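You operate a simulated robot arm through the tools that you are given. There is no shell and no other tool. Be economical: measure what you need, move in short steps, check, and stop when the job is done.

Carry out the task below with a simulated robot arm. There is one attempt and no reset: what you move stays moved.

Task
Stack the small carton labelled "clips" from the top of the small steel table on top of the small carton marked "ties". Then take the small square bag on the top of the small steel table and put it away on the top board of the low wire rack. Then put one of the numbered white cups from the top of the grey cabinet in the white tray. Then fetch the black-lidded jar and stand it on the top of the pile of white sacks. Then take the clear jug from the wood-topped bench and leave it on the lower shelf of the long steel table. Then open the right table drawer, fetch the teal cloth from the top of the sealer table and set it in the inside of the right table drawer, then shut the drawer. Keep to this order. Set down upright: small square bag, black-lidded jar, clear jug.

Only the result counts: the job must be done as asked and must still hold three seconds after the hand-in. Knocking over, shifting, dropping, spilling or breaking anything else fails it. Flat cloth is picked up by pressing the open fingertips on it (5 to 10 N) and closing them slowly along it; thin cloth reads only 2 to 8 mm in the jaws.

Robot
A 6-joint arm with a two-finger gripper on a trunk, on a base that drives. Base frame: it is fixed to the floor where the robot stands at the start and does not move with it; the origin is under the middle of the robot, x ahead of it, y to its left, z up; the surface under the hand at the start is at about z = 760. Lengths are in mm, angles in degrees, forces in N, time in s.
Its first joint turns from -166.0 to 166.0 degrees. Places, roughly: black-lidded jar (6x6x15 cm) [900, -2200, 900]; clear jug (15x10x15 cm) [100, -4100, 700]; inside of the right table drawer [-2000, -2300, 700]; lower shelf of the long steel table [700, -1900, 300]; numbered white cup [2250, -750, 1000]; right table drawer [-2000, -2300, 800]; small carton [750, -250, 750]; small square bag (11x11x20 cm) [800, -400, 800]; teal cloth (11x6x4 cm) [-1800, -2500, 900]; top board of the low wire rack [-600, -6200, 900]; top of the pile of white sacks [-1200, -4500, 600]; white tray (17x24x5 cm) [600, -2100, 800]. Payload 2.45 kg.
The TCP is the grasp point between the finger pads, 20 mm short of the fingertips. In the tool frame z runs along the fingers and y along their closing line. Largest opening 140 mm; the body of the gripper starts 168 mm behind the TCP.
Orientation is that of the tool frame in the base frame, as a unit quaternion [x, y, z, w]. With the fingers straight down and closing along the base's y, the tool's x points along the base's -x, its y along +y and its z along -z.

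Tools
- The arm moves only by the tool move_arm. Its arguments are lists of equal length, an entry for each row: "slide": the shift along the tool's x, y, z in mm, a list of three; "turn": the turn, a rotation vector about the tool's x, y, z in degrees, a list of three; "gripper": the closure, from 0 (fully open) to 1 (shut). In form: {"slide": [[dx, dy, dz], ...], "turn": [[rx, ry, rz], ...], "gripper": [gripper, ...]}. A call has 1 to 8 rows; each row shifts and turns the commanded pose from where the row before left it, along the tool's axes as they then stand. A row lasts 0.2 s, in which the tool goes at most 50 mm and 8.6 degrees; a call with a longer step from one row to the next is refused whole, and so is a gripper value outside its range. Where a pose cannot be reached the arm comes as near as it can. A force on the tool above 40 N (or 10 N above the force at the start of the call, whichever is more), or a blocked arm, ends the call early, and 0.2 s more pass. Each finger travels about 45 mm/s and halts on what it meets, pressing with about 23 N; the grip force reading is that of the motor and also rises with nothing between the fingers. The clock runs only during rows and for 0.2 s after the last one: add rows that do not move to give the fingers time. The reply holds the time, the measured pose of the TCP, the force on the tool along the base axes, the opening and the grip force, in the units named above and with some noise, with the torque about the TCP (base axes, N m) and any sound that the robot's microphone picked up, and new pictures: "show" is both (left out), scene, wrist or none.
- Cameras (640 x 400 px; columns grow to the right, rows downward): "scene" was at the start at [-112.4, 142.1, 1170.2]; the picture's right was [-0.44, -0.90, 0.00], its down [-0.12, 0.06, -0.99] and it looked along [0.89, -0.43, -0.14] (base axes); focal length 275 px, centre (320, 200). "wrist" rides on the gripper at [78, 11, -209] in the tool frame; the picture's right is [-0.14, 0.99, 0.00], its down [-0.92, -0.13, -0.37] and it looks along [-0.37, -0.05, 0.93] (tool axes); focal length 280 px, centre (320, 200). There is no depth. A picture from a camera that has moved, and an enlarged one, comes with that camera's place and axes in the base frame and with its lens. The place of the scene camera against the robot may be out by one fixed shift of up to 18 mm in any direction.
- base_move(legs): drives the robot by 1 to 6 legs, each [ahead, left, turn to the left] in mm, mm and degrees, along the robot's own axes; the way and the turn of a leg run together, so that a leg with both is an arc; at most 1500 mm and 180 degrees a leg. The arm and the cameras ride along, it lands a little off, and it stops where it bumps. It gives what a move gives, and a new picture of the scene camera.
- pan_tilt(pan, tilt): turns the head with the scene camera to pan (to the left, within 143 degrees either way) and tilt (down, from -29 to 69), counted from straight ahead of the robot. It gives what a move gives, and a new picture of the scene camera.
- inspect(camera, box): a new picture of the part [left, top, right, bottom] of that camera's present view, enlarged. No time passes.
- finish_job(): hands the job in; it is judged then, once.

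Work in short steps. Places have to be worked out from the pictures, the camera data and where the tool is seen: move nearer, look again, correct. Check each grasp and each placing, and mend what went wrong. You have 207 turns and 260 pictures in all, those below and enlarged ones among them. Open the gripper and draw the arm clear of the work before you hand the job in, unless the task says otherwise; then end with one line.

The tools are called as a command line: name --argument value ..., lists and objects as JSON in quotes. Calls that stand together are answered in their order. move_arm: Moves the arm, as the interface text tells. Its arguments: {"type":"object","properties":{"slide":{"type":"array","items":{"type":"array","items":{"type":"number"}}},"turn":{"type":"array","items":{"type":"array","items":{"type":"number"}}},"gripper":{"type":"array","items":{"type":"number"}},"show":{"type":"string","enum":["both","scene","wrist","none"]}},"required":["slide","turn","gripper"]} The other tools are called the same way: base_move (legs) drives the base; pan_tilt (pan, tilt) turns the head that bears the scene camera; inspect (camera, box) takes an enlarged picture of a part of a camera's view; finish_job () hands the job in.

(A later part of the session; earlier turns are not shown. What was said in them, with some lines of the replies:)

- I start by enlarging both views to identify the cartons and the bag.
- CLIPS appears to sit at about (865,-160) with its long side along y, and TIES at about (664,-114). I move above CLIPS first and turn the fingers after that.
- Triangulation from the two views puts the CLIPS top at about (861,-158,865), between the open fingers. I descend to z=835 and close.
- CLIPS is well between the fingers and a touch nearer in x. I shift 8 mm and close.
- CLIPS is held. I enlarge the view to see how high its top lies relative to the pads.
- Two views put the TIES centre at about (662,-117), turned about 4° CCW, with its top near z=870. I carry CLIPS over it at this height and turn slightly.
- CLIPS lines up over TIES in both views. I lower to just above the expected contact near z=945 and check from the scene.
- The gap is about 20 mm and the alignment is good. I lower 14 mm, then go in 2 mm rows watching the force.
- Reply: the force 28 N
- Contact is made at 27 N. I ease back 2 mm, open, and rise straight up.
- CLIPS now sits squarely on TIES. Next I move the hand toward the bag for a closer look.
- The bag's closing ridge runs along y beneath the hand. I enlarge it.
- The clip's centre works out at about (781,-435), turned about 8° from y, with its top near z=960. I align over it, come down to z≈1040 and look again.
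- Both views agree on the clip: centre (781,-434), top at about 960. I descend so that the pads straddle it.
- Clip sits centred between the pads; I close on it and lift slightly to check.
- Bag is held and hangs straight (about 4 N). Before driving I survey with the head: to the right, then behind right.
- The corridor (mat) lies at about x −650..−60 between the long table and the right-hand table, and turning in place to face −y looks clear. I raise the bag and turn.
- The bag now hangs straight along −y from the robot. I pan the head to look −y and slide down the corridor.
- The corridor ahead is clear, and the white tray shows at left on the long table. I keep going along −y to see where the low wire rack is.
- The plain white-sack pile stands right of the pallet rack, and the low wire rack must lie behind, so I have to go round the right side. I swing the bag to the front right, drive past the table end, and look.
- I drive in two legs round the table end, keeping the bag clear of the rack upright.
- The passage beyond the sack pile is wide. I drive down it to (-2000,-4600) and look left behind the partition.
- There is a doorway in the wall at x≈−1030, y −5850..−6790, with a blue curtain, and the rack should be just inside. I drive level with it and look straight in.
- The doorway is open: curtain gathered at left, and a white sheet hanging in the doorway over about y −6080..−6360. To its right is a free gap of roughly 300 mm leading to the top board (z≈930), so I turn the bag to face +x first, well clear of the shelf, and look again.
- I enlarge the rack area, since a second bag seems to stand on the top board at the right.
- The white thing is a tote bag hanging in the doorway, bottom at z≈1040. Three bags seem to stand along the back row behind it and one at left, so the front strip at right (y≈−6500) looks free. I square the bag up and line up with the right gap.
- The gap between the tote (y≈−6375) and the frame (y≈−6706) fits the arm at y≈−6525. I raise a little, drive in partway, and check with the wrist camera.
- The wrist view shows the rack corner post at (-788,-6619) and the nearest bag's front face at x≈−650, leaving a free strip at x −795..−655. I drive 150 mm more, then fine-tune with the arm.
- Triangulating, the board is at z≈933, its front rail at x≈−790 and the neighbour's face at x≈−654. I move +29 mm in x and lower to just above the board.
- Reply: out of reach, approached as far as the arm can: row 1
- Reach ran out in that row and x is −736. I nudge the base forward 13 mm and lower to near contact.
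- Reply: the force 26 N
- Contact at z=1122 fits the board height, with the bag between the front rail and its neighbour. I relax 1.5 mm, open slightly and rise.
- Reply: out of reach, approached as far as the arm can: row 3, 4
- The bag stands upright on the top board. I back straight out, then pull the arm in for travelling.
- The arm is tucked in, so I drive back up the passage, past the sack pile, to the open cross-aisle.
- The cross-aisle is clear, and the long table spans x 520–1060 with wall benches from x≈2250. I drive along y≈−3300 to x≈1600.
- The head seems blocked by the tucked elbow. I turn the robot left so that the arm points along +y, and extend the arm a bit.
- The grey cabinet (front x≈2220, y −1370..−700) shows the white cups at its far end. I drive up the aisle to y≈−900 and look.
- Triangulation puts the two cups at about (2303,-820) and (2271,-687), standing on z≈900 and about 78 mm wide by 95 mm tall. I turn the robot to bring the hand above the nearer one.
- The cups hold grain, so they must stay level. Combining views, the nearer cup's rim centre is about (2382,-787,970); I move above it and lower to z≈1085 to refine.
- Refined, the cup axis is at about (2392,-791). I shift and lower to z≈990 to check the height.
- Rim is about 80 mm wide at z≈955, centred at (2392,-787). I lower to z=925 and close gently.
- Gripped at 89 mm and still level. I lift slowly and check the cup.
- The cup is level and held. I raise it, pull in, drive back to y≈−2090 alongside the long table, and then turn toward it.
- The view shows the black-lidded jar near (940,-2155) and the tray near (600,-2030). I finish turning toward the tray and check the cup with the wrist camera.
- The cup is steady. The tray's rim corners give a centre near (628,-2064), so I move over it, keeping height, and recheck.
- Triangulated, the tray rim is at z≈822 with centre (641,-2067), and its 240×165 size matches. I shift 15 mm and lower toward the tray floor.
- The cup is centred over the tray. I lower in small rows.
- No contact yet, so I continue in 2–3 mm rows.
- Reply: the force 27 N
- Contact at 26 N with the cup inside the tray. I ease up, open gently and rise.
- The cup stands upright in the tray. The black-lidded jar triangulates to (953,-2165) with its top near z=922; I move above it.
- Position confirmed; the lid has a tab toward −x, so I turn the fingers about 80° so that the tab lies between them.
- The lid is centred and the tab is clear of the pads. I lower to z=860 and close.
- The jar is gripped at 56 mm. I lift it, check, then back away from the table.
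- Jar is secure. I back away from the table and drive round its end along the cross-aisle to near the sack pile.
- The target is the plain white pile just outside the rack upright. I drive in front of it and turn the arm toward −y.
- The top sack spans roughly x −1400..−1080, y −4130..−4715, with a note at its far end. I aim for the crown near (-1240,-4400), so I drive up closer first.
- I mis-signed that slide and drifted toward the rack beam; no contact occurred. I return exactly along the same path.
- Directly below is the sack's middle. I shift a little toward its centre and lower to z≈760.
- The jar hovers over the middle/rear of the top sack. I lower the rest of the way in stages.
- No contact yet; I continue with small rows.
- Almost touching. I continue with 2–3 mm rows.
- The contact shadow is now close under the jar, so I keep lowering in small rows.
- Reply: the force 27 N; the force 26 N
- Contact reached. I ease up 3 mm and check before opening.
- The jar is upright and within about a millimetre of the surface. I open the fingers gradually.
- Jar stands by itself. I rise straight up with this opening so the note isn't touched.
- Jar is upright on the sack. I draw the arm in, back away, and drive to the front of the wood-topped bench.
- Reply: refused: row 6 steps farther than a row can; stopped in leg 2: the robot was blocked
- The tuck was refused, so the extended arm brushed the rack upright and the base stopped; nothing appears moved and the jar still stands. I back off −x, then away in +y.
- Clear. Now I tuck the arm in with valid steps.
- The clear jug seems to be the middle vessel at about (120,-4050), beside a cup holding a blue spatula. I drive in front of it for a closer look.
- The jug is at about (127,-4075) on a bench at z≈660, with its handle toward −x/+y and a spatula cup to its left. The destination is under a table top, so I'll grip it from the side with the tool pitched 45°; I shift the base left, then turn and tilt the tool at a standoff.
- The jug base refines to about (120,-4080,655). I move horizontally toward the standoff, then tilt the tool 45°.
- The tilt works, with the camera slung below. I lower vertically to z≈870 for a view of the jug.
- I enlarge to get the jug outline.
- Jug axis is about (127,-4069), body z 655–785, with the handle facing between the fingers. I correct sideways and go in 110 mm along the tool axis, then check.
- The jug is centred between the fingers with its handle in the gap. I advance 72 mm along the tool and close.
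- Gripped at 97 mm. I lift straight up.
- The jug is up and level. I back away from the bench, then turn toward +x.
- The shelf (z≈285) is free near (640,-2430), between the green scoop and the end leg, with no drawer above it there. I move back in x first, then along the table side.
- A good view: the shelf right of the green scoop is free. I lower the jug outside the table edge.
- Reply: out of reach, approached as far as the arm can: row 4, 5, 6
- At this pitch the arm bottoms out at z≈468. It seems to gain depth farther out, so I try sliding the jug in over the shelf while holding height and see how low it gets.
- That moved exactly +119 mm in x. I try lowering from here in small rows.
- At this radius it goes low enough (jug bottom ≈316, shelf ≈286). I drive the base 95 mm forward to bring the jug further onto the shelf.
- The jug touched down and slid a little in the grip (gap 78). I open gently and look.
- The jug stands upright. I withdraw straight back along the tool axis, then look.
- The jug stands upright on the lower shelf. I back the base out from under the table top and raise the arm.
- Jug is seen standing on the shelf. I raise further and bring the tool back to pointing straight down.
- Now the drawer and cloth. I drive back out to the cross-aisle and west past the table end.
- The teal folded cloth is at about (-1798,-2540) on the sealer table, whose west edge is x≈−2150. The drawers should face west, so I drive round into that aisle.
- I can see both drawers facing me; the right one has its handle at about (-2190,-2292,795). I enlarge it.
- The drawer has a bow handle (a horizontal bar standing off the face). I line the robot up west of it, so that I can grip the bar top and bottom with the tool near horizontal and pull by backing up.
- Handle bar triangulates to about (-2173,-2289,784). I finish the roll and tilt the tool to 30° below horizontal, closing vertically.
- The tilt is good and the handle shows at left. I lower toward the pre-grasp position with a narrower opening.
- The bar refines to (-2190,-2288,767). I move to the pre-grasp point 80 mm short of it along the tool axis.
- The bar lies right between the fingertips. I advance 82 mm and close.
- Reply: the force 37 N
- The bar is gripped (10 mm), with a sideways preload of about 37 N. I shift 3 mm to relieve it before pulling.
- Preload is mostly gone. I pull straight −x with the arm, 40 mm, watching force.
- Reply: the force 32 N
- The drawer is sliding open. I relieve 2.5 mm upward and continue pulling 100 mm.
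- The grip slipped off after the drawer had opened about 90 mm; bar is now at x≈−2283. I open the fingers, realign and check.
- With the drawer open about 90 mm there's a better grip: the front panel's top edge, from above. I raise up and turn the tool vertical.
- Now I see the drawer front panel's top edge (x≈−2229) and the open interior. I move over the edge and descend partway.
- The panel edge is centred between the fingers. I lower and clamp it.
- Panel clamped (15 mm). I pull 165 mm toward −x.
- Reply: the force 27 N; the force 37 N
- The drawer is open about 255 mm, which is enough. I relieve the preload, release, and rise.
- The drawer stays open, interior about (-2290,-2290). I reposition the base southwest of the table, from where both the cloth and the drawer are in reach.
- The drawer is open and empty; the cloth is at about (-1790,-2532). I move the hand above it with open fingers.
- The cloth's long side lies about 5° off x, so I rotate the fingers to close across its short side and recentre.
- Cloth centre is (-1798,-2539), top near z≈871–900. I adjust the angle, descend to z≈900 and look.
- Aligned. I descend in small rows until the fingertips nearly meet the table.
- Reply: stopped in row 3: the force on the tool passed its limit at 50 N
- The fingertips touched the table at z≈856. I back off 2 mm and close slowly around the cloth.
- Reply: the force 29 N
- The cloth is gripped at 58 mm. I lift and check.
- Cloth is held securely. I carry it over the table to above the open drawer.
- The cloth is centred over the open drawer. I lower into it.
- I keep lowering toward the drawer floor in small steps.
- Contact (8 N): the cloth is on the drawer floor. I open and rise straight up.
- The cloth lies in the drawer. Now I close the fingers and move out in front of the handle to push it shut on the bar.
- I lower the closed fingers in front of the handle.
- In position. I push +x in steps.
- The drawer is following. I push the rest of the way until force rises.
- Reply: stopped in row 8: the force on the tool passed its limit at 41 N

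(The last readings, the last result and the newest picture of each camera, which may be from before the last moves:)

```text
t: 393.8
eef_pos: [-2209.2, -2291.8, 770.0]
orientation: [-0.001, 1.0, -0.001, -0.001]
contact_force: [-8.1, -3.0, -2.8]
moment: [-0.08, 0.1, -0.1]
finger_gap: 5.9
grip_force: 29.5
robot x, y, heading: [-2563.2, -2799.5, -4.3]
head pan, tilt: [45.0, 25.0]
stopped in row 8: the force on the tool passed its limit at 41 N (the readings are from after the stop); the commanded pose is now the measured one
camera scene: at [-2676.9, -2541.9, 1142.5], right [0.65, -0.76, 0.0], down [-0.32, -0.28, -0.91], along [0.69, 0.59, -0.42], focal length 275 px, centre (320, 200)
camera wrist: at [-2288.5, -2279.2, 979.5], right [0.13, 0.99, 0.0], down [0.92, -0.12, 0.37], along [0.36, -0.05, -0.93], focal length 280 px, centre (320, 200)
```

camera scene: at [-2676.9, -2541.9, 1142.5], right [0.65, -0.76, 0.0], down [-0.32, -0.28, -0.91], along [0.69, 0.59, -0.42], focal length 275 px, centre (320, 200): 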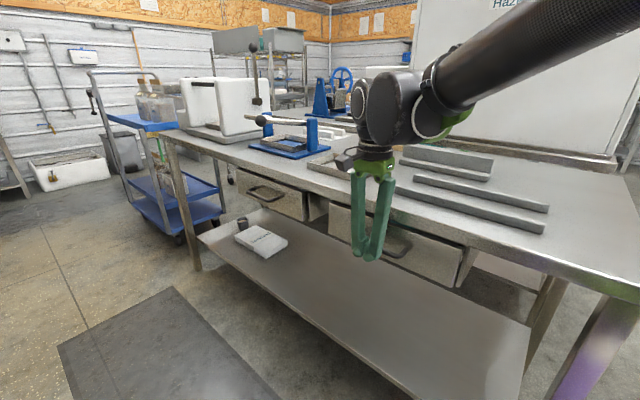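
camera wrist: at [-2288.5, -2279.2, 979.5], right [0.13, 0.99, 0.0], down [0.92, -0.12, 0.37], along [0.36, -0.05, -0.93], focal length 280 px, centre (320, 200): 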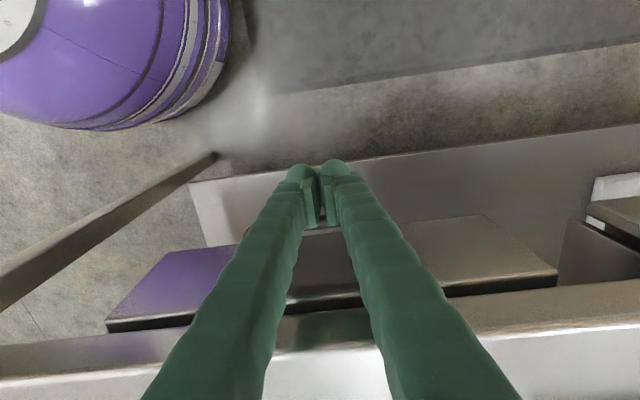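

Force rose at the expected closed position. I back off, rise, and inspect the drawer.

move_arm --slide '[[20, 0, 0], [40, 0, 0], [40, 0, 0], [0, 0, -45], [0, 0, -45], [0, 0, -45], [0, 0, -45], [0, 0, -45]]' --turn '[[0, 0, 0], [0, 0, 0], [0, 0, 0], [0, 0, 0], [0, 0, 0], [0, 0, 0], [0, 0, 0], [0, 0, 0]]' --gripper '[1, 1, 1, 1, 1, 1, 1, 1]' --show "none"

inspect --camera "scene" --box '[200, 140, 520, 320]'

inspect --camera "wrist" --box '[0, 0, 640, 400]'

```text
t: 395.6
eef_pos: [-2310.1, -2290.2, 994.4]
orientation: [-0.001, 1.0, -0.001, 0.0]
contact_force: [0.0, -1.0, -0.2]
moment: [-0.01, -0.01, -0.03]
finger_gap: 0.0
grip_force: 29.3
robot x, y, heading: [-2563.2, -2796.1, -4.4]
head pan, tilt: [45.0, 25.0]
```

```text
2.00 times, centred on (360, 230) of scene
camera zoom: at [-2676.6, -2541.9, 1142.5], right [0.65, -0.76, 0.0], down [-0.32, -0.28, -0.91], along [0.69, 0.59, -0.42], focal length 549 px, centre (240, 140)
```

zoom: 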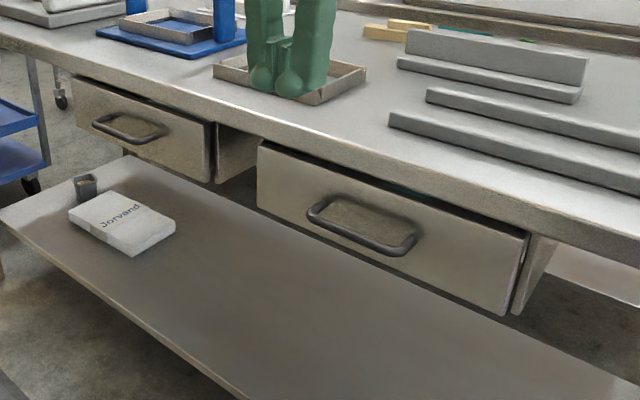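

```text
1.00 times, centred on (320, 200) of wrist (not enlarged: the box is as wide or as high as the picture)
camera zoom: at [-2388.1, -2278.1, 1202.9], right [0.14, 0.99, 0.0], down [0.92, -0.12, 0.37], along [0.36, -0.05, -0.93], focal length 280 px, centre (320, 200)
```

zoom: 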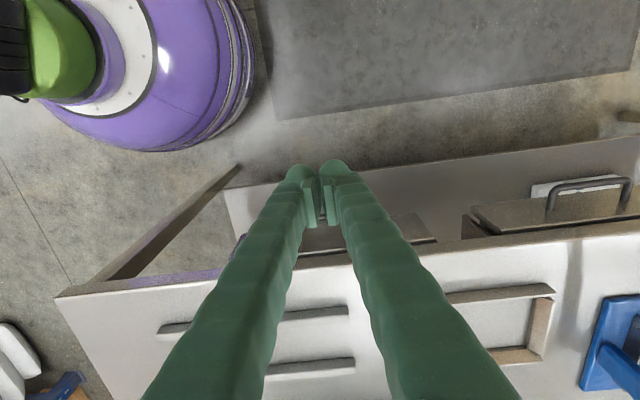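

The handle sits where it was before opening (x≈−2180), so the drawer is shut. I open the gripper and draw the arm well clear of the table.

base_move --legs '[[-230, -60, 0]]'

move_arm --slide '[[0, 0, -20], [0, 0, 0], [0, 0, 0], [0, 0, 0], [0, 0, 0], [0, 0, 0], [0, 0, 0]]' --turn '[[0, 0, 0], [0, 0, 0], [0, 0, 0], [0, 0, 0], [0, 0, 0], [0, 0, 0], [0, 0, 0]]' --gripper '[0, 0, 0, 0, 0, 0, 0]' --show "scene"

pan_tilt --pan 30 --tilt 20

```text
t: 397.4
eef_pos: [-2541.0, -2333.3, 993.1]
orientation: [0.0, 1.0, -0.001, 0.0]
contact_force: [0.5, -0.6, -0.3]
moment: [-0.02, -0.02, -0.01]
finger_gap: 0.0
grip_force: 29.7
robot x, y, heading: [-2795.1, -2844.0, -4.5]
head pan, tilt: [45.0, 25.0]
camera scene: at [-2908.2, -2583.7, 1142.5], right [0.65, -0.76, 0.0], down [-0.32, -0.27, -0.91], along [0.69, 0.59, -0.42], focal length 275 px, centre (320, 200)
```

scene: 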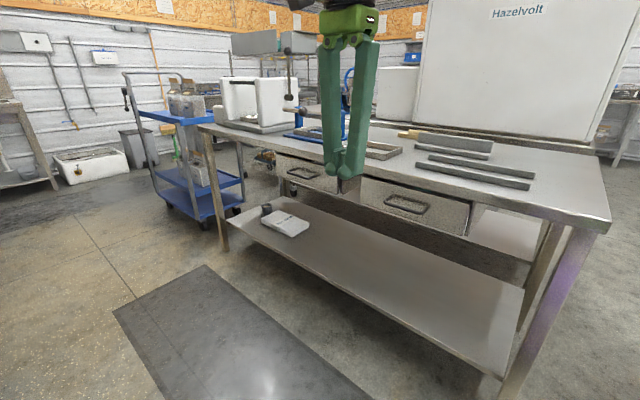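

```text
t: 399.0
eef_pos: [-2539.9, -2335.4, 1013.1]
orientation: [0.0, 1.0, -0.001, 0.0]
contact_force: [0.3, 0.0, -0.1]
moment: [0.01, 0.0, 0.02]
finger_gap: 139.9
grip_force: 0.1
robot x, y, heading: [-2796.4, -2842.6, -4.4]
head pan, tilt: [45.0, 25.0]
camera scene: at [-2908.2, -2583.7, 1142.5], right [0.65, -0.76, 0.0], down [-0.32, -0.27, -0.91], along [0.69, 0.59, -0.42], focal length 275 px, centre (320, 200)
```

scene: 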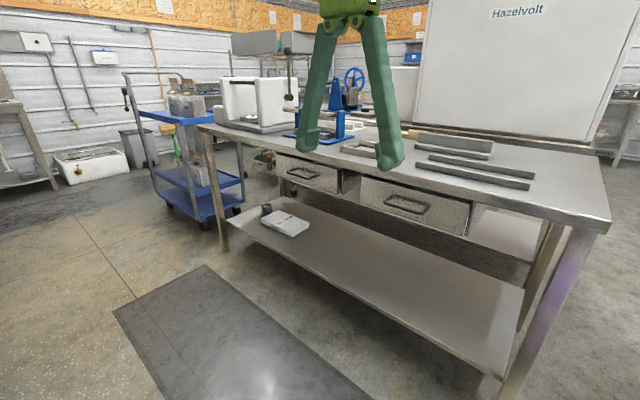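

```text
t: 399.8
eef_pos: [-2540.6, -2333.5, 1011.7]
orientation: [0.001, 1.0, -0.001, -0.001]
contact_force: [-0.1, -0.1, -1.1]
moment: [0.02, 0.0, 0.02]
finger_gap: 139.9
grip_force: 0.0
robot x, y, heading: [-2796.9, -2842.7, -4.7]
head pan, tilt: [30.0, 20.0]
camera scene: at [-2894.2, -2603.4, 1150.5], right [0.43, -0.9, 0.0], down [-0.31, -0.15, -0.94], along [0.85, 0.41, -0.34], focal length 275 px, centre (320, 200)
```

scene: 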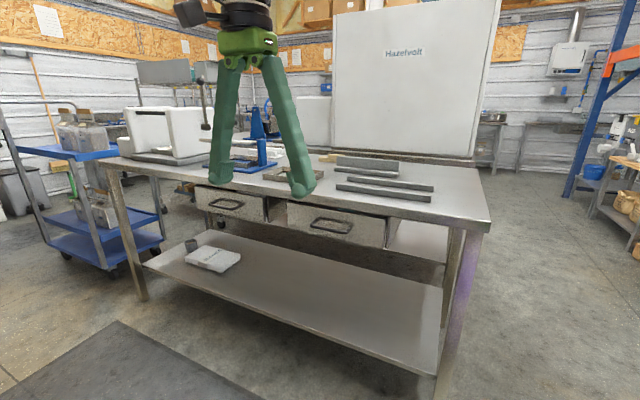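

Both drawers now line up flush and the arm is clear, so I hand the job in.

finish_job

```text
The job is handed in.
```

I did all six steps in the order given and handed the job in; each placing looked right in the pictures afterwards, and the drawer is shut with the cloth inside. On the way the arm brushed the pallet-rack upright once, and I saw nothing move.
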